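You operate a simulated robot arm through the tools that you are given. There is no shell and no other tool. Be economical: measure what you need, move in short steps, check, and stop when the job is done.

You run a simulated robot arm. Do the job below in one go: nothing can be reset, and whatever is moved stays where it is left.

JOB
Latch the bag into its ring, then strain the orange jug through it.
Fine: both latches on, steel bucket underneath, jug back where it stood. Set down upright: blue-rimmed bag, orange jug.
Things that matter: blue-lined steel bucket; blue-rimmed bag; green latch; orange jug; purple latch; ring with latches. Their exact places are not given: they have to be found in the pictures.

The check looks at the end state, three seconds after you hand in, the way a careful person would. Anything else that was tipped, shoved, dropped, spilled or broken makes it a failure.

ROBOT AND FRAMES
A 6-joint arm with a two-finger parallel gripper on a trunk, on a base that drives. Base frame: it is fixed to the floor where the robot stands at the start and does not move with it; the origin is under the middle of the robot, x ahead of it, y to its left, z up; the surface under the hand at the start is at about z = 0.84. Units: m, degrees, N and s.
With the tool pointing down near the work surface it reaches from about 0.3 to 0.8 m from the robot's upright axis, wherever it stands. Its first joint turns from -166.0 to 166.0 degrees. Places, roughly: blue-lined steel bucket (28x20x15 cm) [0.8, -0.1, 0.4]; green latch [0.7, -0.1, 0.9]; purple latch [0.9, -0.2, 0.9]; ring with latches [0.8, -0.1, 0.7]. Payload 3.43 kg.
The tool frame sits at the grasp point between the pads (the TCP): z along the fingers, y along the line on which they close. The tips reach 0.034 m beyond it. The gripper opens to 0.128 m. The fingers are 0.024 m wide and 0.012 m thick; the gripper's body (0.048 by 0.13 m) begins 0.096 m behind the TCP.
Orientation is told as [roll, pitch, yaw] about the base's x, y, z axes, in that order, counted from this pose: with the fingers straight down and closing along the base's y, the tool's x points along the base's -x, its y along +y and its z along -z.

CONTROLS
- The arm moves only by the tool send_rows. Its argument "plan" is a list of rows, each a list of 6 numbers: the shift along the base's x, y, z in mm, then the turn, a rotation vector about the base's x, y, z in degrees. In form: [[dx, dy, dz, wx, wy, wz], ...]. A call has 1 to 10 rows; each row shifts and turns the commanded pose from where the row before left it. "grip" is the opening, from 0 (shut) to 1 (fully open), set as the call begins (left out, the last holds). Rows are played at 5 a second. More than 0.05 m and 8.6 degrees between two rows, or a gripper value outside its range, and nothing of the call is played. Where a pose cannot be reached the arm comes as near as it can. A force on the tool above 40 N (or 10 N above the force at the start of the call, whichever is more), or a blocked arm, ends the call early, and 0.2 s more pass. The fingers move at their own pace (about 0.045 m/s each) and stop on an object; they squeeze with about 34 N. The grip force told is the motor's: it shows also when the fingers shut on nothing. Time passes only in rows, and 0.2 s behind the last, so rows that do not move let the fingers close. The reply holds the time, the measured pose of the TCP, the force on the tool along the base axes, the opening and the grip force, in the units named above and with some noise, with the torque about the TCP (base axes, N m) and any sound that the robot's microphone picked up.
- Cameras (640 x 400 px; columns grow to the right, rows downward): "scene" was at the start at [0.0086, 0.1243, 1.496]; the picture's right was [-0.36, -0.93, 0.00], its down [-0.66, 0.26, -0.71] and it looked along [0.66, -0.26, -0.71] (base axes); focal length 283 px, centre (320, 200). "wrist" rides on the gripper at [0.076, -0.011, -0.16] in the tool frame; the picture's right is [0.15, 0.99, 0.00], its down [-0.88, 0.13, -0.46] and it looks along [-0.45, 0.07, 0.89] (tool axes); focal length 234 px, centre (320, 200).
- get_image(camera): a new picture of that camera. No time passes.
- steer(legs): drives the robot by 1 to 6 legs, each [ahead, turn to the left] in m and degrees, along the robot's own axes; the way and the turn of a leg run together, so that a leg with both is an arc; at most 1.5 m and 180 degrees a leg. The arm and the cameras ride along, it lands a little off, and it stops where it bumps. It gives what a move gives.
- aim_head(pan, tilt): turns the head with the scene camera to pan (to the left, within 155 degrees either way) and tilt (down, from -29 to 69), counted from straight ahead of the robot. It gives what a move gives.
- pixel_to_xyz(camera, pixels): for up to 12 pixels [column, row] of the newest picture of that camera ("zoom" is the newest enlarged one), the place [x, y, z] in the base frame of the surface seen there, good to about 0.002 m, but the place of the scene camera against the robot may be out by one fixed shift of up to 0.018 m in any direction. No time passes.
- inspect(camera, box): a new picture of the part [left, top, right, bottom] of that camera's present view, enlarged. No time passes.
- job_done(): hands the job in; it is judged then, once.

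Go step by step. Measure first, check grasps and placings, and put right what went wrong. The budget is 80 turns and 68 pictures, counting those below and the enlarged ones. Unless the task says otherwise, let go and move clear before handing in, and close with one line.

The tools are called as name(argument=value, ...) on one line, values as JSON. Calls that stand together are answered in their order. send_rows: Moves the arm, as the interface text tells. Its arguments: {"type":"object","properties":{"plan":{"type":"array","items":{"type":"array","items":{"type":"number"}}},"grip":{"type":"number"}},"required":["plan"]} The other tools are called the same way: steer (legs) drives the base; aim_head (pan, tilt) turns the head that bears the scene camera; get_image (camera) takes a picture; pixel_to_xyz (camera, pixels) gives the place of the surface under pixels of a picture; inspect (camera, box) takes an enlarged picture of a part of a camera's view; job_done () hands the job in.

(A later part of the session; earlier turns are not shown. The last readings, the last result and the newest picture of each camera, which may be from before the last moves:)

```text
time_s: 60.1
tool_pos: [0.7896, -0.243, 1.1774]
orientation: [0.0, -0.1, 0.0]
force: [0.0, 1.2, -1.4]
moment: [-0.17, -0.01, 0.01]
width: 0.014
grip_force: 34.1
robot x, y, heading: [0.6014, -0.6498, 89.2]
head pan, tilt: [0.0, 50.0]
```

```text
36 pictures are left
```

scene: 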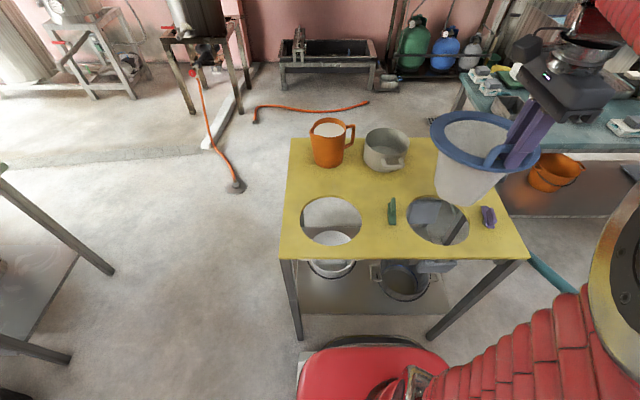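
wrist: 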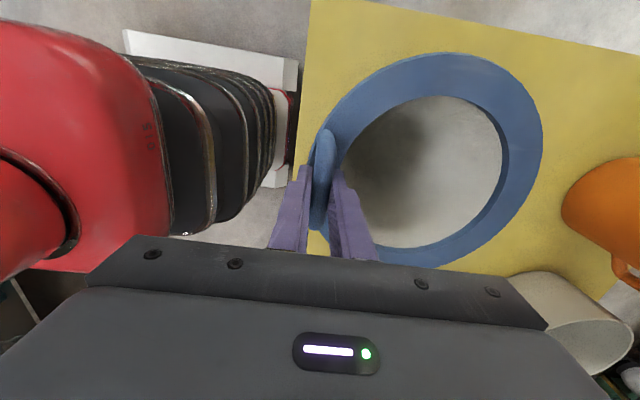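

The bag is above the ring hole with its bottom at z≈0.99. I'll lower it partway and check the centring.

send_rows(plan=[[1, 0, -45, 0, 0, 0], [0, 0, -45, 0, 0, 0], [0, 0, -45, 0, 0, 0], [0, 0, -45, 0, 0, 0], [0, 0, -40, 0, 0, 0], [0, 0, 0, 0, 0, 0]])

inspect(camera="scene", box=[360, 120, 540, 290])

get_image(camera="wrist")

```text
time_s: 61.5
tool_pos: [0.7899, -0.2431, 0.957]
orientation: [-0.1, -0.1, -0.1]
force: [0.0, -0.4, -1.6]
moment: [-0.2, -0.01, -0.03]
width: 0.0141
grip_force: 34.1
robot x, y, heading: [0.6018, -0.6499, 89.5]
head pan, tilt: [0.0, 50.0]
```

```text
2.35 times, centred on (450, 205) of scene
```

zoom: 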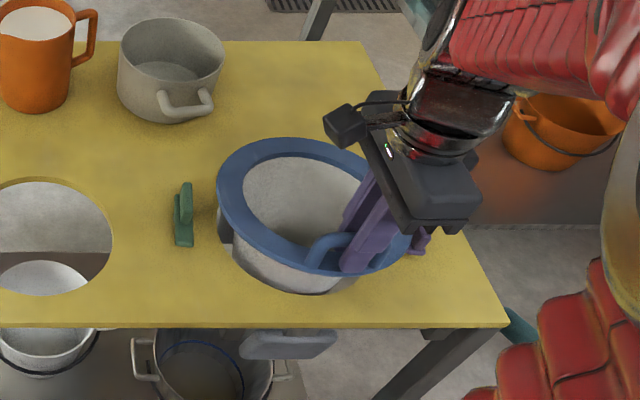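

```text
34 pictures are left
```

wrist: 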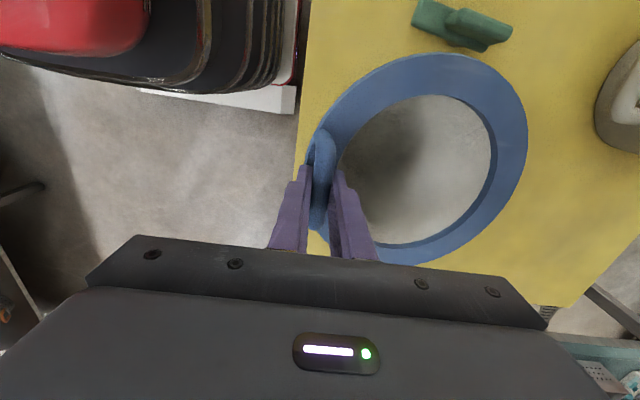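

No contact so far and the bag is going in centred. I'll lower it the rest of the way.

send_rows(plan=[[0, 0, -25, 0, 0, 0], [0, 0, -20, 0, 0, 0], [0, 0, -15, 0, 0, 0], [0, 0, -6, 0, 0, 0], [0, 0, -2, 0, 0, 0], [0, 0, 0, 0, 0, 0]])

inspect(camera="scene", box=[360, 120, 540, 290])

```text
time_s: 62.9
tool_pos: [0.791, -0.2417, 0.8894]
orientation: [0.0, 0.1, -0.2]
force: [0.7, -0.9, 0.3]
moment: [-0.01, -0.03, -0.02]
width: 0.014
grip_force: 33.9
robot x, y, heading: [0.6051, -0.6512, 89.6]
head pan, tilt: [0.0, 50.0]
```

```text
2.35 times, centred on (450, 205) of scene
```

zoom: 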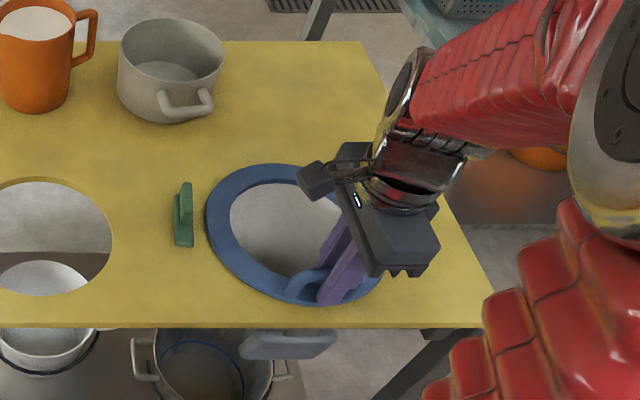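

The load is off the gripper, so the rim is resting on the ring. I'll release and rise.

send_rows(plan=[[0, 0, 0, 0, 0, 0], [0, 0, 0, 0, 0, 0], [0, 0, 0, 0, 0, 0]], grip=0.3)

send_rows(plan=[[0, 0, 25, 0, 0, 0], [0, 0, 40, 0, 0, 0], [-20, 0, 45, 0, 0, 0], [-20, 0, 45, 0, 0, 0], [-45, 0, 20, 0, 0, 0], [-45, 0, 0, 0, 0, 0], [0, 0, 0, 0, 0, 0]])

get_image(camera="wrist")

```text
time_s: 63.7
tool_pos: [0.7907, -0.2429, 0.8896]
orientation: [0.0, -0.1, -0.1]
force: [-0.1, 0.1, -0.9]
moment: [0.02, 0.03, 0.01]
width: 0.0384
grip_force: 0.0
robot x, y, heading: [0.599, -0.6485, 89.6]
head pan, tilt: [0.0, 50.0]
```

```text
time_s: 65.3
tool_pos: [0.6606, -0.2425, 1.0645]
orientation: [0.0, 0.1, 0.0]
force: [0.7, -0.4, 0.4]
moment: [-0.01, 0.01, 0.01]
width: 0.0383
grip_force: 0.0
robot x, y, heading: [0.5994, -0.6515, 89.4]
head pan, tilt: [0.0, 50.0]
```

```text
32 pictures are left
```

wrist: 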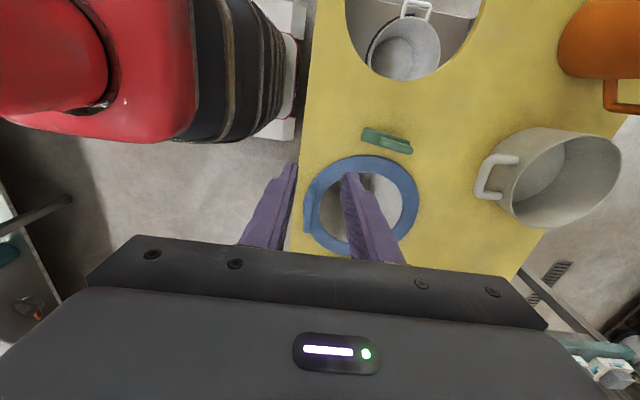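

The bag sits in the ring. Next come the latches, so I'll turn the tool to close along x and view the green latch from close up.

send_rows(plan=[[0, 3, 0, 0, 0, 8.5], [0, 3, 0, 0, 0, 8.5], [0, 3, 0, 0, 0, 8.5], [0, 3, 0, 0, 0, 8.5], [0, 3, 0, 0, 0, 8.5], [0, 3, 0, 0, 0, 8.5], [0, 3, 0, 0, 0, 8.5], [0, 3, 0, 0, 0, 8.5], [0, 3, 0, 0, 0, 8.5], [0, 3, 0, 0, 0, 8.5]])

send_rows(plan=[[0, 0, -20, 0, 0, 5], [0, 0, -20, 0, 0, 0], [0, 0, 0, 0, 0, 0]])

get_image(camera="wrist")

```text
time_s: 67.5
tool_pos: [0.6605, -0.2115, 1.066]
orientation: [0.0, 0.0, 85.0]
force: [0.9, 0.5, 0.2]
moment: [0.0, 0.02, 0.03]
width: 0.0386
grip_force: 0.0
robot x, y, heading: [0.6017, -0.6468, 89.7]
head pan, tilt: [0.0, 50.0]
```

```text
time_s: 68.3
tool_pos: [0.6602, -0.2118, 1.0245]
orientation: [0.1, 0.0, 89.8]
force: [0.0, 0.1, 0.8]
moment: [-0.01, 0.01, 0.0]
width: 0.0383
grip_force: 0.0
robot x, y, heading: [0.6036, -0.6526, 89.5]
head pan, tilt: [0.0, 50.0]
```

```text
31 pictures are left
```

wrist: 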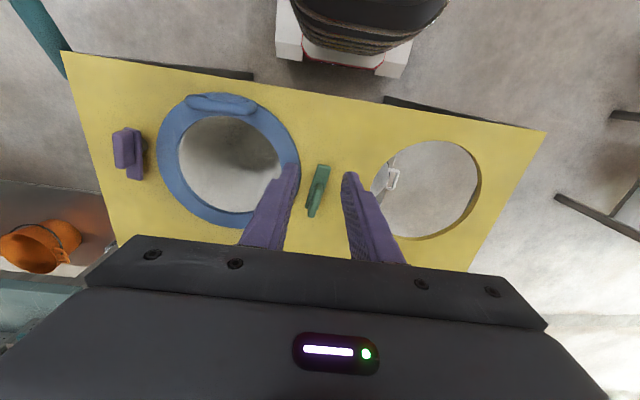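

Both latches, the bag and the ring are visible in one view. I'll enlarge the latches and measure them.

inspect(camera="wrist", box=[290, 150, 350, 230])

pixel_to_xyz(camera="zoom", pixels=[[320, 90], [340, 75], [300, 150], [310, 200], [280, 240], [270, 300], [320, 230], [330, 150], [350, 100], [290, 180]])

inspect(camera="wrist", box=[95, 110, 165, 195])

pixel_to_xyz(camera="wrist", pixels=[[116, 133], [120, 150], [120, 163], [127, 150], [132, 140], [135, 160], [135, 176], [142, 150], [128, 130], [160, 165], [298, 165], [228, 228]])

```text
5.00 times, centred on (320, 190) of wrist
```

zoom: 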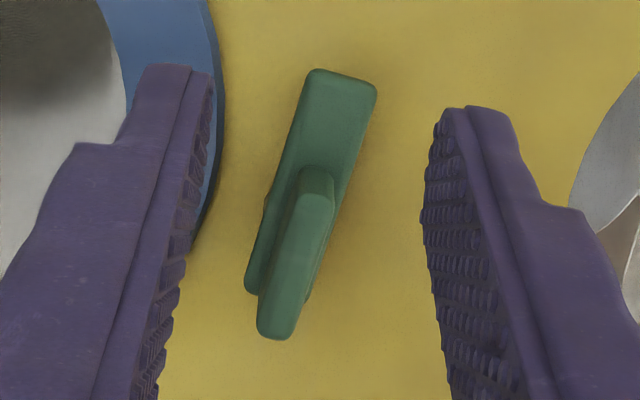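

```text
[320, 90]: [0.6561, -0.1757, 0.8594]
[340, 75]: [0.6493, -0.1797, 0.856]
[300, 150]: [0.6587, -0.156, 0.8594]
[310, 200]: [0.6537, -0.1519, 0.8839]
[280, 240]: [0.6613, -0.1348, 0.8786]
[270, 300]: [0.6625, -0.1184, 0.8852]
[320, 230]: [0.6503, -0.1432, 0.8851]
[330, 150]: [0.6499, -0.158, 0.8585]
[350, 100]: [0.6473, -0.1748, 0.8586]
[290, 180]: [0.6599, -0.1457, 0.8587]
```

```text
4.71 times, centred on (130, 152) of wrist
```

zoom: 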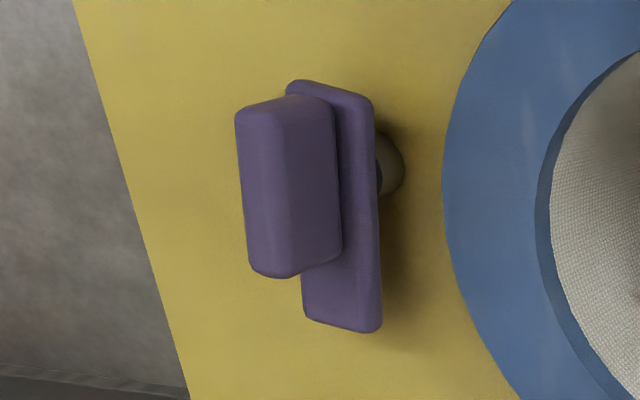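

```text
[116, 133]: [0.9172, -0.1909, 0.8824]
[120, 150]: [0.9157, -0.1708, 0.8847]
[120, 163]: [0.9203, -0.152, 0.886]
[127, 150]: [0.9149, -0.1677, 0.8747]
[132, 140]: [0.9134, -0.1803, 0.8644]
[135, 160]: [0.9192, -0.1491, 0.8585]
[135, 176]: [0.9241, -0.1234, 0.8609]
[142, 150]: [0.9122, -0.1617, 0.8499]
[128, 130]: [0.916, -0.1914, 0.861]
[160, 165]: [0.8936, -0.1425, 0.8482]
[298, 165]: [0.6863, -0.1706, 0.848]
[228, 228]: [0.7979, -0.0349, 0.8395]
```

Each latch's fin sits over its pivot: green (0.6575,-0.131) and purple (0.917,-0.170), both top z 0.885 with the fin axis about 82°. I'll line up at yaw 82 over the green fin and lower.

send_rows(plan=[[-2, 40, 0, 0, 0, -4], [-1, 41, 0, 0, 0, -4], [0, 0, -40, 0, 0, 0], [0, 0, -40, 0, 0, 0], [0, 0, -30, 0, 0, 0], [0, 0, -15, 0, 0, 0], [0, 0, -6, 0, 0, 0], [0, 0, 0, 0, 0, 0]])

get_image(camera="wrist")

```text
time_s: 70.1
tool_pos: [0.6584, -0.1317, 0.894]
orientation: [0.1, 0.0, 81.9]
force: [1.1, -0.8, 0.0]
moment: [-0.03, -0.03, 0.03]
width: 0.0383
grip_force: 0.0
robot x, y, heading: [0.6021, -0.6463, 89.5]
head pan, tilt: [0.0, 50.0]
```

```text
28 pictures are left
```

wrist: 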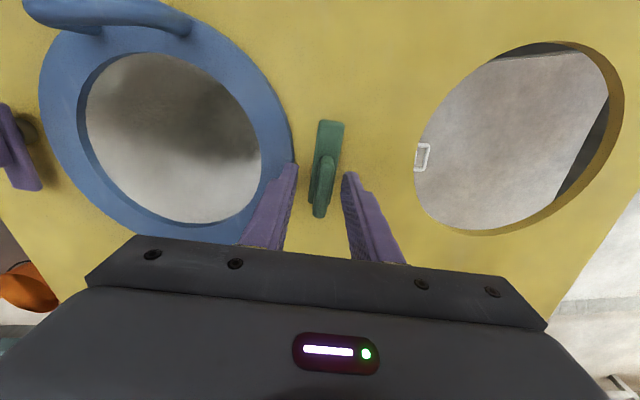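

The green fin is centred between the fingers. I'll close and check, then rotate.

send_rows(plan=[[0, 0, 0, 0, 0, 0], [0, 0, 0, 0, 0, 0], [0, 0, 0, 0, 0, 0], [0, 0, 0, 0, 0, 0]], grip=0)

send_rows(plan=[[0, 0, 0, 0, 0, 5], [0, 0, 0, 0, 0, 5], [0, 0, 0, 0, 0, 5], [0, 0, 0, 0, 0, 5]])

get_image(camera="scene")

```text
time_s: 71.1
tool_pos: [0.6554, -0.1303, 0.8946]
orientation: [0.2, 0.0, 82.0]
force: [-6.9, 1.5, -7.9]
moment: [1.05, -0.54, -0.01]
width: 0.0119
grip_force: 45.2
robot x, y, heading: [0.6027, -0.6489, 89.6]
head pan, tilt: [0.0, 50.0]
stopped in row 4: the force on the tool passed its limit at 44 N (the readings are from after the stop); the commanded pose is now the measured one
```

```text
time_s: 72.1
tool_pos: [0.6569, -0.1313, 0.8935]
orientation: [0.1, 0.0, 102.1]
force: [5.1, 3.2, -16.7]
moment: [0.77, -0.36, -0.01]
width: 0.012
grip_force: 44.9
robot x, y, heading: [0.6061, -0.6464, 89.4]
head pan, tilt: [0.0, 50.0]
```

```text
27 pictures are left
```

scene: 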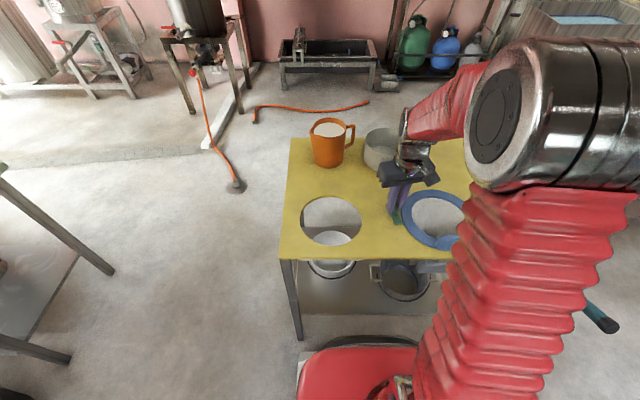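

The fin is gripped (12 mm) and rotated 20° with little force. I'll continue to a total of 90°.

send_rows(plan=[[0, 0, 0, 0, 0, 7], [0, 0, 0, 0, 0, 7], [0, 0, 0, 0, 0, 7], [0, 0, 0, 0, 0, 7], [0, 0, 0, 0, 0, 7], [0, 0, 0, 0, 0, 0]])

send_rows(plan=[[0, 0, 0, 0, 0, 7], [0, 0, 0, 0, 0, 7], [0, 0, 0, 0, 0, 7], [0, 0, 0, 0, 0, 7], [0, 0, 0, 0, 0, 7], [0, 0, 0, 0, 0, 0]])

get_image(camera="wrist")

```text
time_s: 73.3
tool_pos: [0.6573, -0.1307, 0.8938]
orientation: [0.0, -0.1, 133.5]
force: [5.1, 5.9, -11.7]
moment: [0.59, 0.41, -0.03]
width: 0.0118
grip_force: 45.2
robot x, y, heading: [0.5982, -0.6483, 89.5]
head pan, tilt: [0.0, 50.0]
stopped in row 5: the force on the tool passed its limit at 41 N (the readings are from after the stop); the commanded pose is now the measured one
```

```text
time_s: 74.5
tool_pos: [0.659, -0.1286, 0.8936]
orientation: [-0.2, 0.0, 166.1]
force: [4.0, 11.3, -15.5]
moment: [-0.2, 0.63, 0.03]
width: 0.0119
grip_force: 44.7
robot x, y, heading: [0.6008, -0.6484, 89.7]
head pan, tilt: [0.0, 50.0]
stopped in row 5: the force on the tool passed its limit at 40 N (the readings are from after the stop); the commanded pose is now the measured one
```

```text
26 pictures are left
```

wrist: 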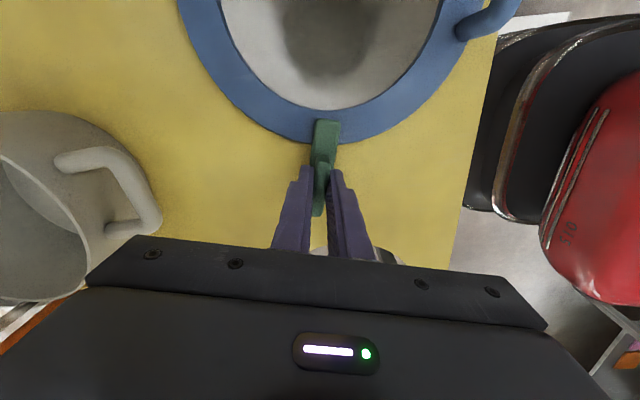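

The green bar now lies over the blue rim (325,130). I'll finish the last 6° and then release.

send_rows(plan=[[-1, -1, 0, 0, 0, 3], [0, -1, 0, 0, 0, 4], [0, 0, 0, 0, 0, 0]])

send_rows(plan=[[0, 0, 0, 0, 0, 0], [0, 0, 0, 0, 0, 0], [0, 0, 0, 0, 0, 0]], grip=0.3)

send_rows(plan=[[0, 0, 30, 0, 0, 0], [0, 0, 45, 0, 0, 0], [0, 0, 45, 0, 0, 0], [0, 0, 0, 0, 0, 0]])

get_image(camera="wrist")

```text
time_s: 75.0
tool_pos: [0.6588, -0.1293, 0.8959]
orientation: [-0.4, 0.1, 171.1]
force: [1.4, 13.1, -17.6]
moment: [-0.74, 0.48, -0.03]
width: 0.0119
grip_force: 45.2
robot x, y, heading: [0.5967, -0.645, 89.6]
head pan, tilt: [0.0, 50.0]
stopped in row 2: the force on the tool passed its limit at 42 N (the readings are from after the stop); the commanded pose is now the measured one
```

```text
time_s: 75.8
tool_pos: [0.6587, -0.1296, 0.8959]
orientation: [-0.4, 0.1, 171.1]
force: [0.6, -0.1, -0.4]
moment: [-0.03, -0.03, 0.03]
width: 0.0383
grip_force: 0.0
robot x, y, heading: [0.5992, -0.6476, 89.4]
head pan, tilt: [0.0, 50.0]
```

```text
time_s: 76.8
tool_pos: [0.6585, -0.13, 1.0139]
orientation: [-0.4, 0.2, 171.2]
force: [-0.6, -0.5, -0.1]
moment: [0.01, -0.03, 0.0]
width: 0.0385
grip_force: 0.1
robot x, y, heading: [0.6021, -0.6466, 89.7]
head pan, tilt: [0.0, 50.0]
```

```text
25 pictures are left
```

wrist: 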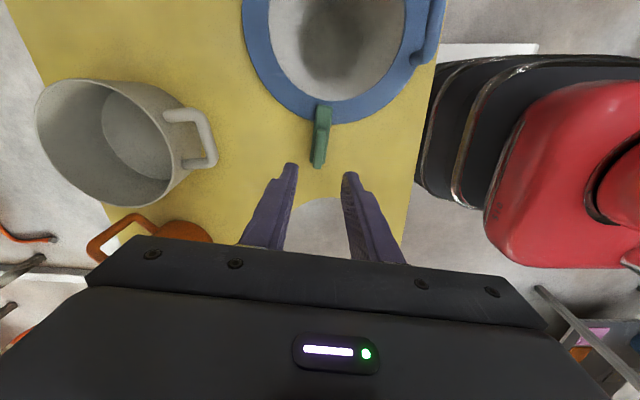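

The green latch is on. Next I'll go to the purple fin at (0.917,-0.170), turning back to yaw 82.

send_rows(plan=[[26, -4, 0, 0, 0, -8.1], [26, -4, 0, 0, 0, -8.1], [26, -4, 0, 0, 0, -8.1], [26, -4, 0, 0, 0, -8.1], [26, -4, 0, 0, 0, -8.1], [26, -4, 0, 0, 0, -8.1], [26, -4, 0, 0, 0, -8.1], [26, -4, 0, 0, 0, -8.1], [26, -4, 0, 0, 0, -8.1], [25, -4, 0, 0, 0, -8.1]])

send_rows(plan=[[0, 0, -20, 0, 0, -8.1], [0, 0, -20, 0, 0, 0], [0, 0, 0, 0, 0, 0]])

get_image(camera="wrist")

```text
time_s: 79.0
tool_pos: [0.9176, -0.1697, 1.0155]
orientation: [-0.4, 0.0, 90.2]
force: [-0.9, 0.0, 0.3]
moment: [-0.01, 0.04, -0.02]
width: 0.0384
grip_force: 0.0
robot x, y, heading: [0.6025, -0.6485, 89.5]
head pan, tilt: [0.0, 50.0]
```

```text
time_s: 79.8
tool_pos: [0.9164, -0.1689, 0.975]
orientation: [-0.4, 0.1, 82.0]
force: [-0.5, -0.3, 0.3]
moment: [0.02, 0.03, -0.02]
width: 0.0381
grip_force: 0.0
robot x, y, heading: [0.6003, -0.6491, 89.8]
head pan, tilt: [0.0, 50.0]
```

```text
24 pictures are left
```

wrist: 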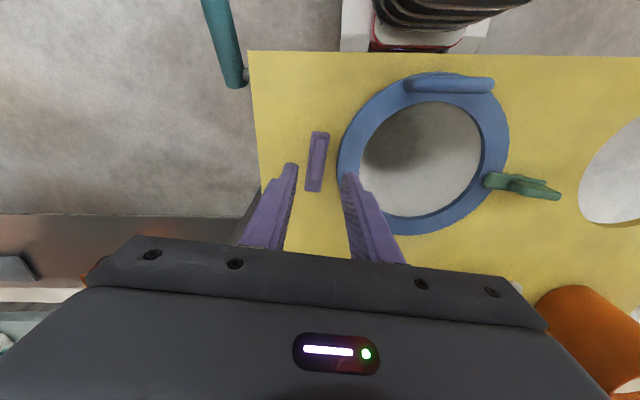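

The green tip overlaps the rim at (488,180). The purple fin is at (318,158), so I'll check its exact position.

inspect(camera="wrist", box=[290, 120, 350, 200])

pixel_to_xyz(camera="wrist", pixels=[[319, 138], [318, 150], [317, 162], [315, 172], [315, 184], [312, 150], [324, 150], [325, 135], [487, 180], [497, 183], [540, 188]])

```text
5.00 times, centred on (320, 160) of wrist
```

zoom: 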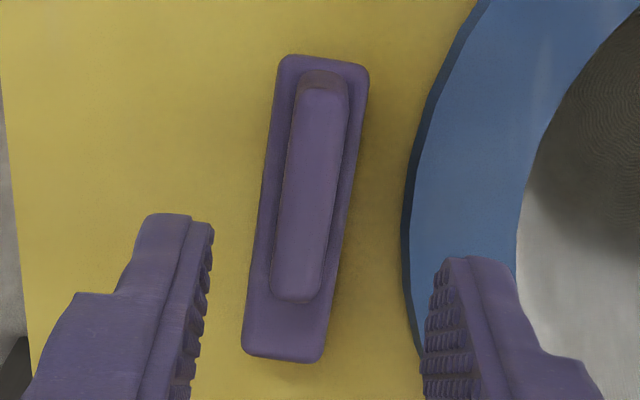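

```text
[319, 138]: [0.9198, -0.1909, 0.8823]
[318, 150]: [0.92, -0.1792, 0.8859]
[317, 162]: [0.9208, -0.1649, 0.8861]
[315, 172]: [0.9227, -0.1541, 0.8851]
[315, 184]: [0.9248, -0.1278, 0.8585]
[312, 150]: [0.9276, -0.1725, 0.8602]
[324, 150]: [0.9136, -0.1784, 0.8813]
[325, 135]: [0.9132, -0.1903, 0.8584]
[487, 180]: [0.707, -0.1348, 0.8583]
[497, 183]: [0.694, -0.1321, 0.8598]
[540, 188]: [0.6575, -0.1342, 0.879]
```

The fin centre is (0.9205,-0.171). I'll shift 4 mm, descend, close and rotate.

send_rows(plan=[[4, -2, -20, 0, 0, 2], [0, 0, -30, 0, 0, 0], [0, 0, -20, 0, 0, 0], [0, 0, -10, 0, 0, 0], [0, 0, 0, 0, 0, 0]])

send_rows(plan=[[0, 0, 0, 0, 0, 0], [0, 0, 0, 0, 0, 0], [0, 0, 0, 0, 0, 0], [0, 0, 0, 0, 0, 0]], grip=0)

send_rows(plan=[[0, 0, 0, 0, 0, 5], [0, 0, 0, 0, 0, 5], [0, 0, 0, 0, 0, 5], [0, 0, 0, 0, 0, 5], [0, 0, 0, 0, 0, 5], [0, 0, 0, 0, 0, 5]])

```text
time_s: 81.0
tool_pos: [0.9225, -0.1708, 0.8966]
orientation: [-0.6, 0.1, 84.1]
force: [-0.5, 1.0, 0.2]
moment: [0.01, 0.01, 0.0]
width: 0.0385
grip_force: 0.0
robot x, y, heading: [0.6026, -0.6503, 89.6]
head pan, tilt: [0.0, 50.0]
```

```text
time_s: 82.0
tool_pos: [0.9202, -0.1707, 0.8951]
orientation: [-0.4, 0.1, 84.0]
force: [-18.0, 1.7, 3.0]
moment: [-0.19, 1.45, 0.04]
width: 0.0121
grip_force: 44.9
robot x, y, heading: [0.6002, -0.6482, 89.5]
head pan, tilt: [0.0, 50.0]
```

```text
time_s: 83.4
tool_pos: [0.9217, -0.1717, 0.8956]
orientation: [-0.7, 0.0, 114.1]
force: [1.4, 2.9, -0.2]
moment: [-0.75, 0.68, -0.02]
width: 0.0118
grip_force: 45.2
robot x, y, heading: [0.5985, -0.6475, 89.6]
head pan, tilt: [0.0, 50.0]
```

The purple fin is gripped and turning (now 114°). I'll continue to about 172°.

send_rows(plan=[[0, 0, 0, 0, 0, 7], [0, 0, 0, 0, 0, 7], [0, 0, 0, 0, 0, 7], [0, 0, 0, 0, 0, 7], [0, 0, 0, 0, 0, 0]])

send_rows(plan=[[0, 0, 0, 0, 0, 7], [0, 0, 0, 0, 0, 7], [0, 0, 0, 0, 0, 7], [0, 0, 0, 0, 0, 7], [0, 0, 0, 0, 0, 3], [0, 0, 0, 0, 0, 0]])

get_image(camera="wrist")

```text
time_s: 84.5
tool_pos: [0.9229, -0.1703, 0.8956]
orientation: [-0.8, 0.2, 142.1]
force: [7.1, 9.3, -14.6]
moment: [-0.34, 0.81, -0.04]
width: 0.0123
grip_force: 44.7
robot x, y, heading: [0.6026, -0.6457, 89.4]
head pan, tilt: [0.0, 50.0]
stopped in row 5: the force on the tool passed its limit at 45 N (the readings are from after the stop); the commanded pose is now the measured one
```

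```text
time_s: 85.4
tool_pos: [0.9247, -0.1679, 0.8961]
orientation: [-1.0, 0.2, 164.8]
force: [6.7, 11.0, -16.0]
moment: [-0.68, 0.37, -0.04]
width: 0.0124
grip_force: 44.7
robot x, y, heading: [0.6009, -0.6507, 89.5]
head pan, tilt: [0.0, 50.0]
stopped in row 4: the force on the tool passed its limit at 41 N (the readings are from after the stop); the commanded pose is now the measured one
```

```text
22 pictures are left
```

wrist: 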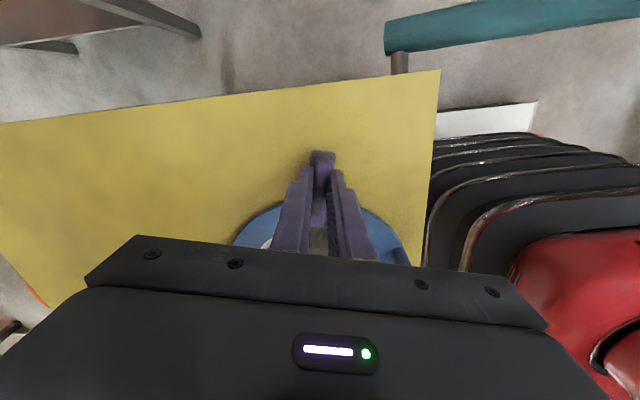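

The turn is nearly complete at 165°. I'll add a last 8° while shifting back toward the pivot, then release and rise.

send_rows(plan=[[-2, -2, 0, 0, 0, 4], [-1, -1, 0, 0, 0, 4], [0, 0, 0, 0, 0, 0]])

send_rows(plan=[[0, 0, 0, 0, 0, 0], [0, 0, 0, 0, 0, 0], [0, 0, 0, 0, 0, 0]], grip=0.3)

send_rows(plan=[[0, 0, 30, 0, 0, 0], [0, 0, 45, 0, 0, 0], [0, 0, 45, 0, 0, 0], [-45, 0, 0, 0, 0, -8], [-45, 0, 0, 0, 0, -8], [-45, 0, 0, 0, 0, -8], [-45, 0, 0, 0, 0, -8], [-45, 0, 0, 0, 0, -8], [-45, 0, 0, 0, 0, -8], [-30, 0, 0, 0, 0, -8]])

inspect(camera="scene", box=[270, 100, 550, 300])

```text
time_s: 85.8
tool_pos: [0.9263, -0.1679, 0.897]
orientation: [-1.3, 0.4, 168.5]
force: [6.4, 11.5, -16.3]
moment: [-0.73, 0.07, 0.0]
width: 0.0124
grip_force: 44.1
robot x, y, heading: [0.6007, -0.6488, 89.2]
head pan, tilt: [0.0, 50.0]
stopped in row 2: the force on the tool passed its limit at 47 N (the readings are from after the stop); the commanded pose is now the measured one
```

```text
time_s: 86.6
tool_pos: [0.9249, -0.1694, 0.8985]
orientation: [-1.4, 0.4, 168.4]
force: [0.7, 0.3, 0.2]
moment: [-0.03, 0.02, -0.01]
width: 0.0383
grip_force: 0.1
robot x, y, heading: [0.6031, -0.6494, 89.7]
head pan, tilt: [0.0, 50.0]
```

```text
time_s: 88.8
tool_pos: [0.6217, -0.1675, 1.0182]
orientation: [-1.4, 0.5, 112.3]
force: [0.0, -0.7, -0.8]
moment: [0.01, 0.0, 0.01]
width: 0.038
grip_force: 0.1
robot x, y, heading: [0.602, -0.645, 89.3]
head pan, tilt: [0.0, 50.0]
```

```text
2.00 times, centred on (410, 200) of scene
```

zoom: 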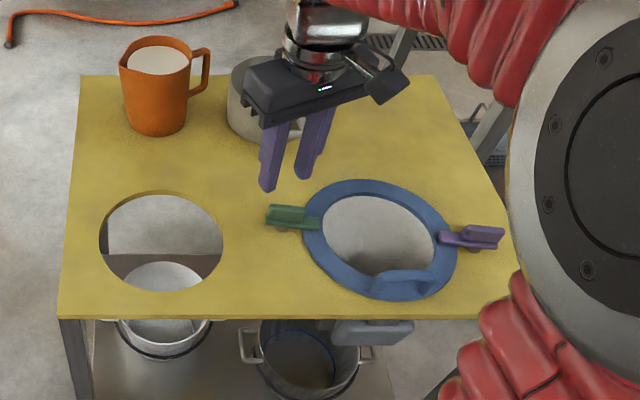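

Both latches now lie over the blue rim (zoom 305,215 and 445,237). Before taking the jug I'll dry-run the pouring tilt with an empty gripper at the pouring spot to confirm reach.

send_rows(plan=[[28, 18, 12, 0, 0, -7.5], [28, 18, 12, 0, 0, -7.5], [28, 18, 12, 0, 0, -7.3], [28, 18, 0, 0, 0, 0], [28, 18, 0, 0, 0, 0], [25, 18, 0, 0, 0, 0], [0, 0, 0, 8.5, 0, 0], [0, 0, 0, 8.5, 0, 0], [0, 0, 0, 8.5, 0, 0], [0, 0, 0, 8.5, 0, 0]])

send_rows(plan=[[0, 0, 0, 8.5, 0, 0], [0, 0, 0, 8.5, 0, 0], [0, 0, 0, 8.5, 0, 0], [0, 0, 0, 8.5, 0, 0], [0, 0, 0, 8.5, 0, 0], [0, 0, 0, 8.5, 0, 0], [0, 0, 0, 8.5, 0, 0], [0, 0, 0, 8.5, 0, 0], [0, 0, 0, 8.5, 0, 0], [0, 0, 0, 0, 0, 0]])

get_image(camera="wrist")

```text
time_s: 91.0
tool_pos: [0.7886, -0.0604, 1.0532]
orientation: [-1.5, -33.6, 90.1]
force: [0.9, 0.2, -0.3]
moment: [-0.03, -0.04, 0.02]
width: 0.0386
grip_force: 0.2
robot x, y, heading: [0.6016, -0.6494, 89.2]
head pan, tilt: [0.0, 50.0]
```

```text
time_s: 93.2
tool_pos: [0.7895, -0.0608, 1.0544]
orientation: [178.8, -69.8, -90.1]
force: [0.0, 0.5, -0.6]
moment: [-0.01, -0.02, -0.03]
width: 0.0384
grip_force: 0.1
robot x, y, heading: [0.6009, -0.6507, 89.6]
head pan, tilt: [0.0, 50.0]
```

```text
20 pictures are left
```

wrist: 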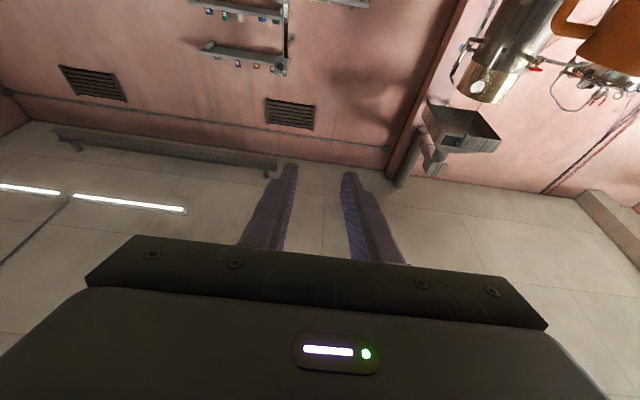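

The tilt to 110° is reachable. I'll undo it and move to a viewing pose near the jug, turning to about yaw 20.

send_rows(plan=[[0, 0, 0, -8.5, 0, 0], [0, 0, 0, -8.5, 0, 0], [0, 0, 0, -8.5, 0, 0], [0, 0, 0, -8.5, 0, 0], [0, 0, 0, -8.5, 0, 0], [0, 0, 0, -8.5, 0, 0], [0, 0, 0, -8.5, 0, 0], [0, 0, 0, -8.5, 0, 0], [0, 0, 0, -8.5, 0, 0], [0, 0, 0, -8.5, 0, 0]], grip=1)

send_rows(plan=[[-25, -10, 4, -8.5, 0, 0], [-30, -10, 4, -8.5, 0, 0], [-30, -10, 4, -8.5, 0, 0], [-30, 0, 5, 0, 0, -8], [-30, 0, 5, 0, 0, -8], [-30, 0, 5, 0, 0, -8], [-30, 0, 5, 0, 0, -8], [-30, 0, 5, 0, 0, -8], [-30, 0, 5, 0, 0, -8], [-15, 0, 5, 0, 0, -8]])

send_rows(plan=[[0, 10, 0, 0, 0, -7], [0, 10, 0, 0, 0, -7], [0, 0, 0, 0, 0, 0]])

get_image(camera="wrist")

```text
time_s: 95.4
tool_pos: [0.7889, -0.06, 1.0546]
orientation: [-1.3, -25.0, 89.9]
force: [1.0, 0.2, -0.5]
moment: [0.03, 0.04, -0.02]
width: 0.1281
grip_force: 0.1
robot x, y, heading: [0.6007, -0.649, 89.4]
head pan, tilt: [0.0, 50.0]
```

```text
time_s: 97.6
tool_pos: [0.5093, -0.0911, 1.1013]
orientation: [-1.5, 0.5, 34.0]
force: [0.0, -0.2, 0.0]
moment: [0.03, -0.01, 0.03]
width: 0.1279
grip_force: 0.0
robot x, y, heading: [0.6014, -0.647, 89.7]
head pan, tilt: [0.0, 50.0]
```

```text
time_s: 98.4
tool_pos: [0.5078, -0.0708, 1.1016]
orientation: [-1.3, 0.4, 20.1]
force: [-0.2, -0.4, 0.3]
moment: [-0.01, -0.01, 0.01]
width: 0.1279
grip_force: 0.1
robot x, y, heading: [0.602, -0.647, 89.5]
head pan, tilt: [0.0, 50.0]
```

```text
19 pictures are left
```

wrist: 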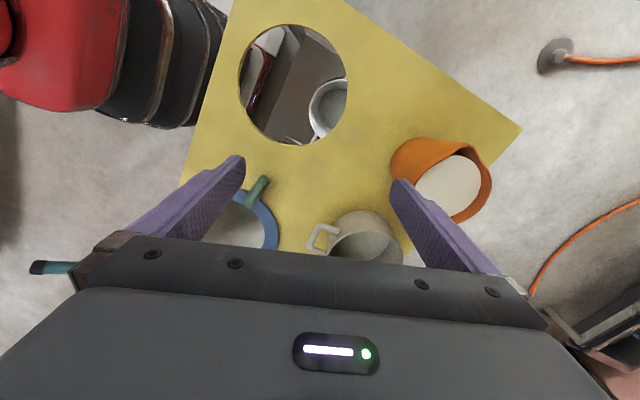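

The jug is at (445,180), with part of it behind a finger. I'll enlarge and measure the rim and handle.

inspect(camera="wrist", box=[380, 120, 510, 240])

pixel_to_xyz(camera="wrist", pixels=[[470, 143], [478, 147], [487, 165], [491, 180], [488, 200], [478, 213], [465, 221], [440, 157], [425, 175], [417, 186], [450, 180], [400, 150]])

```text
3.33 times, centred on (445, 180) of wrist
```

zoom: 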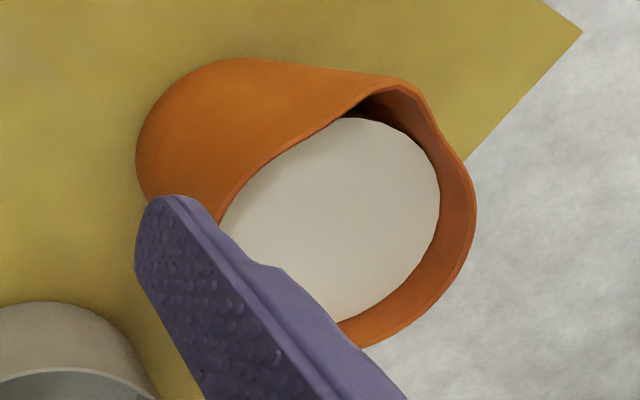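

```text
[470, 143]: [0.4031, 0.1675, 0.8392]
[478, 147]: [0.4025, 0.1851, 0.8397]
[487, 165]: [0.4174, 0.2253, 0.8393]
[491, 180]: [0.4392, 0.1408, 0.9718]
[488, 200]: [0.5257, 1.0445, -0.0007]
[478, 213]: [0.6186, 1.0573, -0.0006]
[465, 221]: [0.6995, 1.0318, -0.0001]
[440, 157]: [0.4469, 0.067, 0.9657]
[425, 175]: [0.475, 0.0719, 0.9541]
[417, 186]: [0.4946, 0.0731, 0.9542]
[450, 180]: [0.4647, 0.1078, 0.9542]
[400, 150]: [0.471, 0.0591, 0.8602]
```

I'll sample points on the liquid circle and the rim for an exact centre.

pixel_to_xyz(camera="zoom", pixels=[[228, 218], [355, 122], [436, 195], [345, 312], [420, 260], [290, 155], [472, 200], [450, 275], [385, 338], [410, 84], [310, 138], [240, 185]])

pixel_to_xyz(camera="scene", pixels=[[328, 128], [312, 127], [345, 127], [353, 135], [353, 145]])

```text
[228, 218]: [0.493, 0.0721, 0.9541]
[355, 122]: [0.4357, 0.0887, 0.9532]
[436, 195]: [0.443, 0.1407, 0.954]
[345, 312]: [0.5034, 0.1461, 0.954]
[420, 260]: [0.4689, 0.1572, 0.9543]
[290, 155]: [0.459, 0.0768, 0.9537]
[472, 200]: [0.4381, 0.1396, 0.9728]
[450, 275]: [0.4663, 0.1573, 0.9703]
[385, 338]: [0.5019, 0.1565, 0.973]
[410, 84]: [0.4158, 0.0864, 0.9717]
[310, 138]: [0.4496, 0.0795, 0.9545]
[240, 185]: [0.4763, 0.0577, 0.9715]
```

```text
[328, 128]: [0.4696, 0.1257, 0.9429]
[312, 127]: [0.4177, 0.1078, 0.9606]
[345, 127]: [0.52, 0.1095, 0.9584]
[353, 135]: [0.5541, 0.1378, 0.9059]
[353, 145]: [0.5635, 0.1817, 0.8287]
```

The jug centre is (0.474,0.113), its rim top is z 0.972 and its axis is about 20°. I'll lower to a height just above the rim, move over it and check.

send_rows(plan=[[0, 0, -25, 0, 0, 0], [0, 0, -25, 0, 0, 0], [0, 0, -18, 0, 0, 0], [-8, 46, 0, 0, 0, 0], [-8, 46, 0, 0, 0, 0], [-8, 46, 0, 0, 0, 0], [-10, 46, 0, 0, 0, 0], [0, 0, 0, 0, 0, 0]])

get_image(camera="wrist")

inspect(camera="scene", box=[270, 80, 430, 190])

```text
time_s: 100.2
tool_pos: [0.4738, 0.1131, 1.0318]
orientation: [-1.6, 0.4, 20.2]
force: [-0.1, 0.0, -0.6]
moment: [-0.07, -0.01, 0.01]
width: 0.1284
grip_force: 0.1
robot x, y, heading: [0.6026, -0.6427, 89.6]
head pan, tilt: [0.0, 50.0]
```

```text
17 pictures are left
```

wrist: 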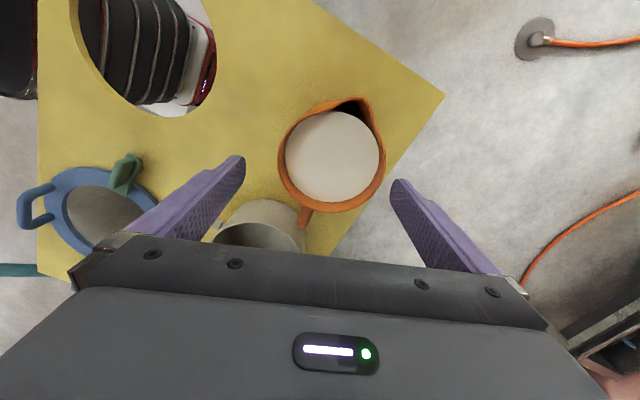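

```text
3.64 times, centred on (350, 135) of scene
```

zoom: 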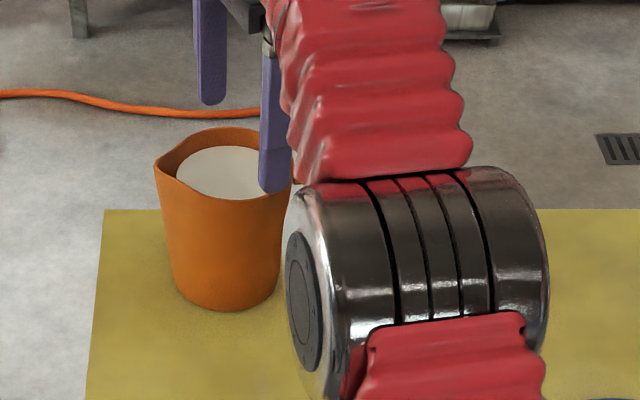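

Jug rim columns run 279–385, spout (362,97), handle (306,215). I'll verify the exact offsets from here.

pixel_to_xyz(camera="wrist", pixels=[[281, 155], [383, 160], [287, 155], [378, 158], [333, 112], [332, 201], [362, 99], [306, 215], [285, 180], [380, 185], [300, 122], [335, 208]])

```text
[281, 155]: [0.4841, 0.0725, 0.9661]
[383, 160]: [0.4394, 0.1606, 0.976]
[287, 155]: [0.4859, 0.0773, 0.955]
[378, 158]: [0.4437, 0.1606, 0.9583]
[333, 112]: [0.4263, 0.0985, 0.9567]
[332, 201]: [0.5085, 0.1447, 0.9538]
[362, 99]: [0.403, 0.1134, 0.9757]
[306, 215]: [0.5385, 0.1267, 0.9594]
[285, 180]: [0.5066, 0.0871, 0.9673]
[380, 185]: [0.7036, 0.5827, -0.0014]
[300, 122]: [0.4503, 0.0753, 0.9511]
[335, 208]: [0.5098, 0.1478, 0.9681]
```

These numbers differ by about 1 cm from the earlier view, so I'll enlarge this closer view to fix the jug axis and centre.

inspect(camera="wrist", box=[260, 80, 410, 235])

pixel_to_xyz(camera="zoom", pixels=[[415, 55], [400, 110], [360, 50], [440, 60], [330, 80], [200, 200], [315, 345], [505, 190], [320, 150], [320, 250], [230, 355], [215, 375]])

```text
2.58 times, centred on (335, 158) of wrist
```

zoom: 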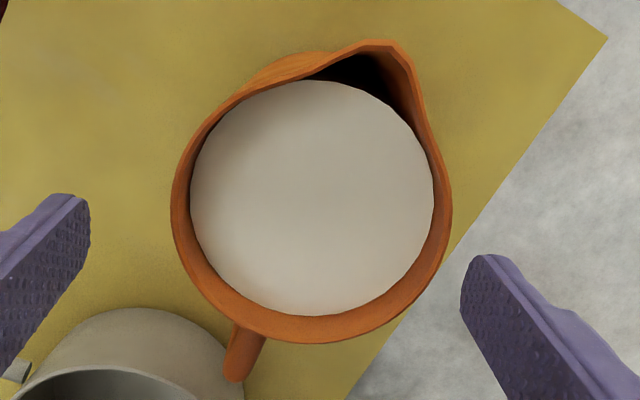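

```text
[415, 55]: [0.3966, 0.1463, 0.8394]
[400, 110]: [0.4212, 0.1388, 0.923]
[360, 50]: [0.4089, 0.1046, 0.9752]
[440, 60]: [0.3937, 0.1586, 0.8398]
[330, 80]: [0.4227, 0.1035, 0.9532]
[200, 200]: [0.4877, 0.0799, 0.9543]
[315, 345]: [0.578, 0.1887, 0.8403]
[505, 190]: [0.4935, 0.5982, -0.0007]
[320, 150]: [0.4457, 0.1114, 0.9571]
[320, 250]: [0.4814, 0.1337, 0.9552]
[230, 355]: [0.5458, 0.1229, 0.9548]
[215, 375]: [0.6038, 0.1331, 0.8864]
```

The close view puts the jug centre at (0.465,0.122) with its axis at about 8°, so I'll correct by (-9,+9) mm and -12° yaw before going down. I'll go down halfway first.

send_rows(plan=[[-5, 5, 0, 0, 0, -6], [-4, 4, 0, 0, 0, -6], [0, 0, -15, 0, 0, 0], [0, 0, -15, 0, 0, 0], [0, 0, 0, 0, 0, 0]])

get_image(camera="wrist")

```text
time_s: 101.4
tool_pos: [0.466, 0.121, 1.0021]
orientation: [-1.7, 0.4, 8.1]
force: [0.1, -0.4, -0.2]
moment: [-0.02, -0.03, 0.02]
width: 0.1279
grip_force: 0.1
out of reach, approached as far as the arm can: row 1, 2, 3, 4
robot x, y, heading: [0.6009, -0.644, 89.4]
head pan, tilt: [0.0, 50.0]
```

```text
14 pictures are left
```

wrist: 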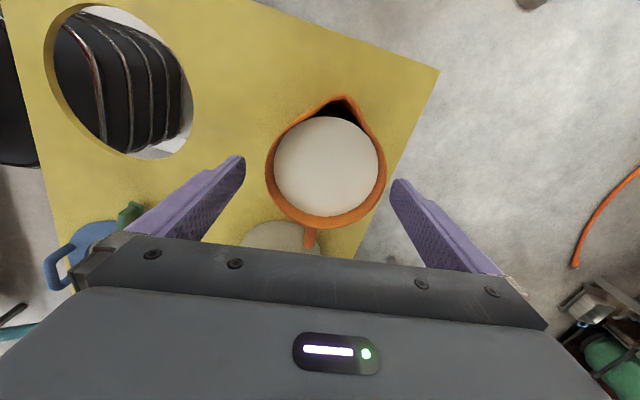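

The arm is near its reach limit but tracks to within 1 mm. The jug still sits about 6 mm toward (-x,+y), so I'll correct, turn -5° and go down around it.

send_rows(plan=[[-6, 4, 0, 0, 0, -5], [0, 0, -20, 0, 0, 0], [0, 0, -25, 0, 0, 0], [0, 0, -25, 0, 0, 0], [0, 0, -20, 0, 0, 0], [0, 0, -5, 0, 0, 0], [0, 0, 0, 0, 0, 0]])

get_image(camera="wrist")

```text
time_s: 103.0
tool_pos: [0.4602, 0.1242, 0.9066]
orientation: [-1.4, 0.4, 3.1]
force: [-0.3, 0.0, 0.9]
moment: [-0.01, 0.02, 0.0]
width: 0.128
grip_force: 0.0
robot x, y, heading: [0.5975, -0.6497, 89.5]
head pan, tilt: [0.0, 50.0]
```

```text
13 pictures are left
```

wrist: 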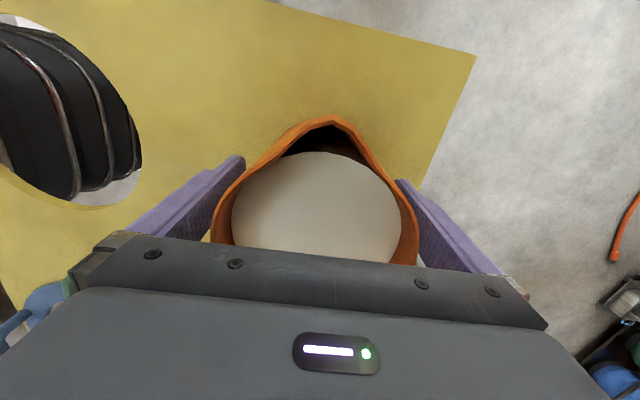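

The jug is centred between the fingers, with liquid columns 232–400 and its top edge where expected. I'll close and then lift slightly.

send_rows(plan=[[0, 0, 0, 0, 0, 0], [0, 0, 0, 0, 0, 0], [0, 0, 0, 0, 0, 0], [0, 0, 0, 0, 0, 0]], grip=0)

send_rows(plan=[[0, 0, 5, 0, 0, 0], [0, 0, 10, 0, 0, 0], [0, 0, 10, 0, 0, 0], [0, 0, 0, 0, 0, 0]])

inspect(camera="scene", box=[270, 80, 430, 190])

```text
time_s: 104.0
tool_pos: [0.4606, 0.1247, 0.9079]
orientation: [-1.4, 0.4, 3.2]
force: [-0.1, -2.8, 2.0]
moment: [0.26, -0.05, -0.02]
width: 0.1059
grip_force: 34.1
robot x, y, heading: [0.6033, -0.6443, 89.4]
head pan, tilt: [0.0, 50.0]
```

```text
time_s: 105.0
tool_pos: [0.4598, 0.1248, 0.9303]
orientation: [-1.4, 0.3, 3.1]
force: [-1.1, -0.1, -10.5]
moment: [-0.05, 0.16, 0.01]
width: 0.1057
grip_force: 34.0
robot x, y, heading: [0.5998, -0.6468, 89.4]
head pan, tilt: [0.0, 50.0]
```

```text
3.64 times, centred on (350, 135) of scene
```

zoom: 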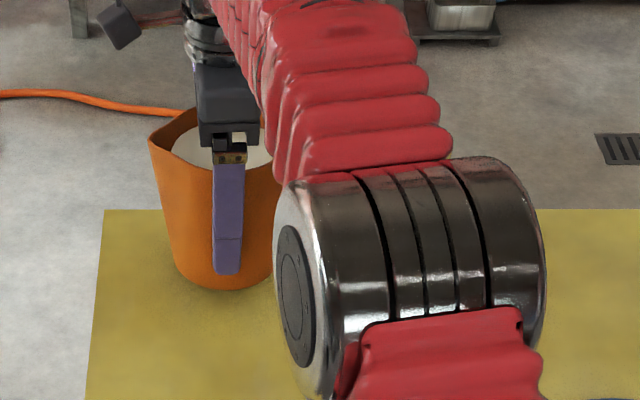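

The jug is held firmly (106 mm, 10.5 N). Its home pose is TCP (0.460,0.1246,0.907) at yaw 3.1. I'll lift it and carry it slowly, level, toward the ring.

send_rows(plan=[[0, -2, 15, 0, 0, 0], [2, -6, 18, 0, 0, 0], [3, -12, 16, 0, 0, 0], [3, -18, 12, 0, 0, 0], [3, -20, 10, 0, 0, 0], [3, -20, 10, 0, 0, 0], [3, -20, 10, 0, 0, 0], [3, -20, 9, 0, 0, 0], [10, -10, 0, 0, 0, 0], [10, 0, 0, 0, 0, 0]])

send_rows(plan=[[15, 0, 0, 0, 0, 4], [24, 0, 0, 0, 0, 7], [26, 0, 0, 0, 0, 8], [26, 0, 0, 0, 0, 8], [26, 0, 0, 0, 0, 8], [26, 0, 0, 0, 0, 8], [26, -4, 0, 0, 0, 8], [26, -6, 0, 0, 0, 8], [26, -8, 0, 0, 0, 8], [20, -8, 0, 0, 0, 8]])

```text
time_s: 107.2
tool_pos: [0.4993, -0.0036, 1.0312]
orientation: [-1.4, 0.5, 3.2]
force: [-0.2, 0.1, -9.8]
moment: [-0.02, 0.14, 0.0]
width: 0.1055
grip_force: 34.2
robot x, y, heading: [0.5989, -0.6494, 89.5]
head pan, tilt: [0.0, 50.0]
```

```text
time_s: 109.4
tool_pos: [0.7418, -0.0279, 1.0321]
orientation: [-1.4, 0.6, 78.3]
force: [0.1, 0.8, -8.9]
moment: [-0.19, 0.01, -0.03]
width: 0.1056
grip_force: 34.1
robot x, y, heading: [0.5993, -0.6442, 89.7]
head pan, tilt: [0.0, 50.0]
```

The jug is next to the pouring spot. I'll finish the approach and check the picture before tilting.

send_rows(plan=[[15, -4, 4, 0, 0, 4], [15, -5, 4, 0, 0, 5], [10, -4, 4, 0, 0, 3], [5, -2, 2, 0, 0, 0], [0, 0, 0, 0, 0, 0]])

get_image(camera="wrist")

inspect(camera="scene", box=[270, 60, 590, 310])

```text
time_s: 110.6
tool_pos: [0.7866, -0.0441, 1.0465]
orientation: [-1.4, 0.5, 90.2]
force: [0.4, -0.1, -8.9]
moment: [-0.16, -0.05, -0.04]
width: 0.1056
grip_force: 33.9
robot x, y, heading: [0.6005, -0.6466, 89.4]
head pan, tilt: [0.0, 50.0]
```

```text
11 pictures are left
```

wrist: 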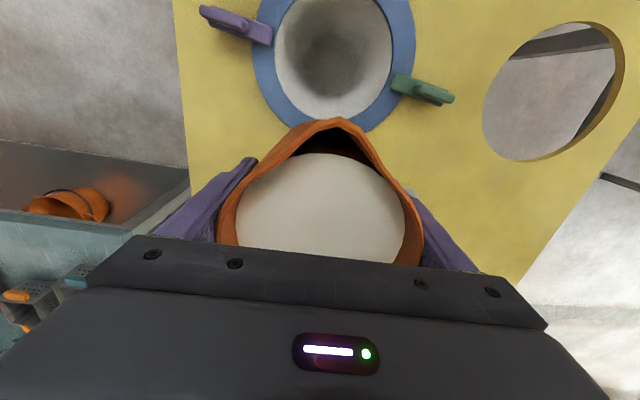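

```text
1.60 times, centred on (430, 185) of scene
```

zoom: 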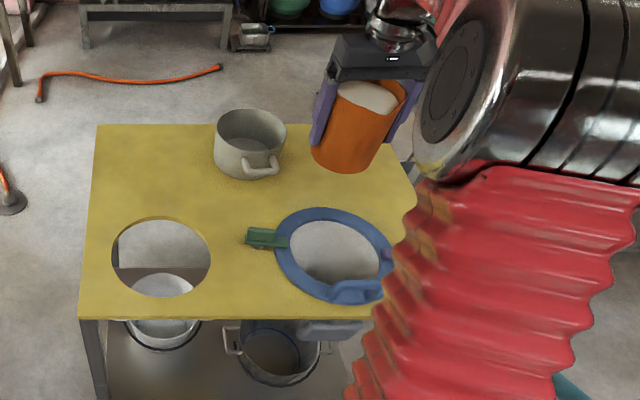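

The jug is level at the ring, spout over the bag side, and nothing is spilled. I'll begin a slow tilt to 40° at 2° per row, keeping the lip near y=-0.13.

send_rows(plan=[[0, 0, -3.6, 2, 0, 0], [0, 0, -3.6, 2, 0, 0], [0, 0, -3.6, 2, 0, 0], [0, 0, -3.6, 2, 0, 0], [0, 0, -3.6, 2, 0, 0], [0, 0, -3.6, 2, 0, 0], [0, 0, -3.6, 2, 0, 0], [0, 0, -3.6, 2, 0, 0], [0, -1, -3.6, 2, 0, 0], [0, -1, -3.6, 2, 0, 0]])

send_rows(plan=[[0, 1, 0, 1.5, 0, 0], [0, 1, 0, 1.5, 0, 0], [0, 1, 0, 1.5, 0, 0], [0, 1, 0, 1.5, 0, 0], [0, 1, 0, 1.5, 0, 0], [0, 1, 0, 1.5, 0, 0], [0, 1, 0, 1.5, 0, 0], [0, 1, 0, 1.5, 0, 0], [0, 0, 0, 0, 0, 0], [0, 0, 0, 0, 0, 0]])

get_image(camera="wrist")

```text
time_s: 112.8
tool_pos: [0.7865, -0.0468, 1.0094]
orientation: [-1.4, -19.6, 90.2]
force: [0.1, 0.2, -7.9]
moment: [-0.13, -0.05, 0.0]
width: 0.1057
grip_force: 33.7
robot x, y, heading: [0.6026, -0.6491, 89.4]
head pan, tilt: [0.0, 50.0]
```

```text
time_s: 115.0
tool_pos: [0.7857, -0.0374, 1.0092]
orientation: [-1.3, -31.6, 90.1]
force: [0.0, 0.2, -7.9]
moment: [-0.14, -0.01, 0.0]
width: 0.1056
grip_force: 34.1
robot x, y, heading: [0.5975, -0.6487, 89.3]
head pan, tilt: [0.0, 50.0]
```

```text
9 pictures are left
```

wrist: 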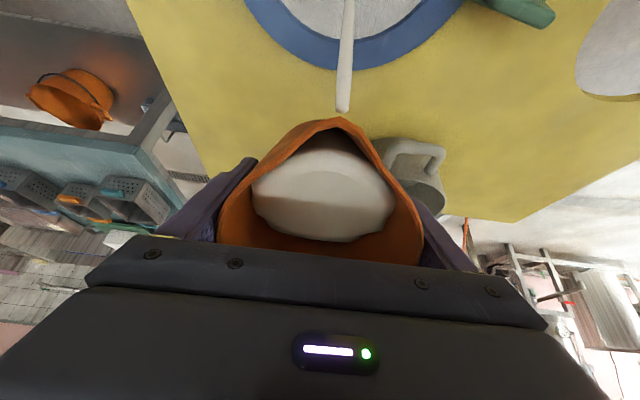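

A stream leaves the spout at (342,110) toward the bag. I'll check in the scene view where it lands.

inspect(camera="scene", box=[320, 120, 520, 310])

```text
2.11 times, centred on (420, 215) of scene
```

zoom: 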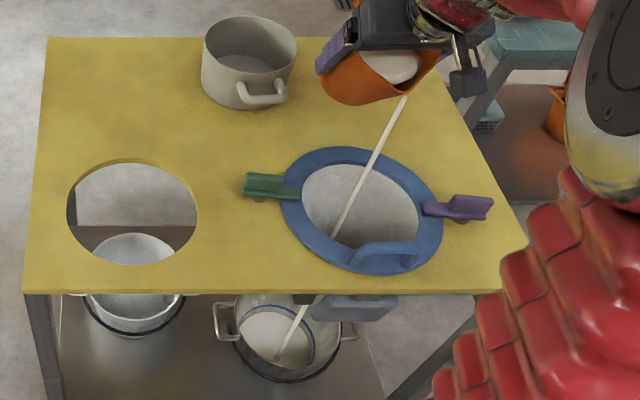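

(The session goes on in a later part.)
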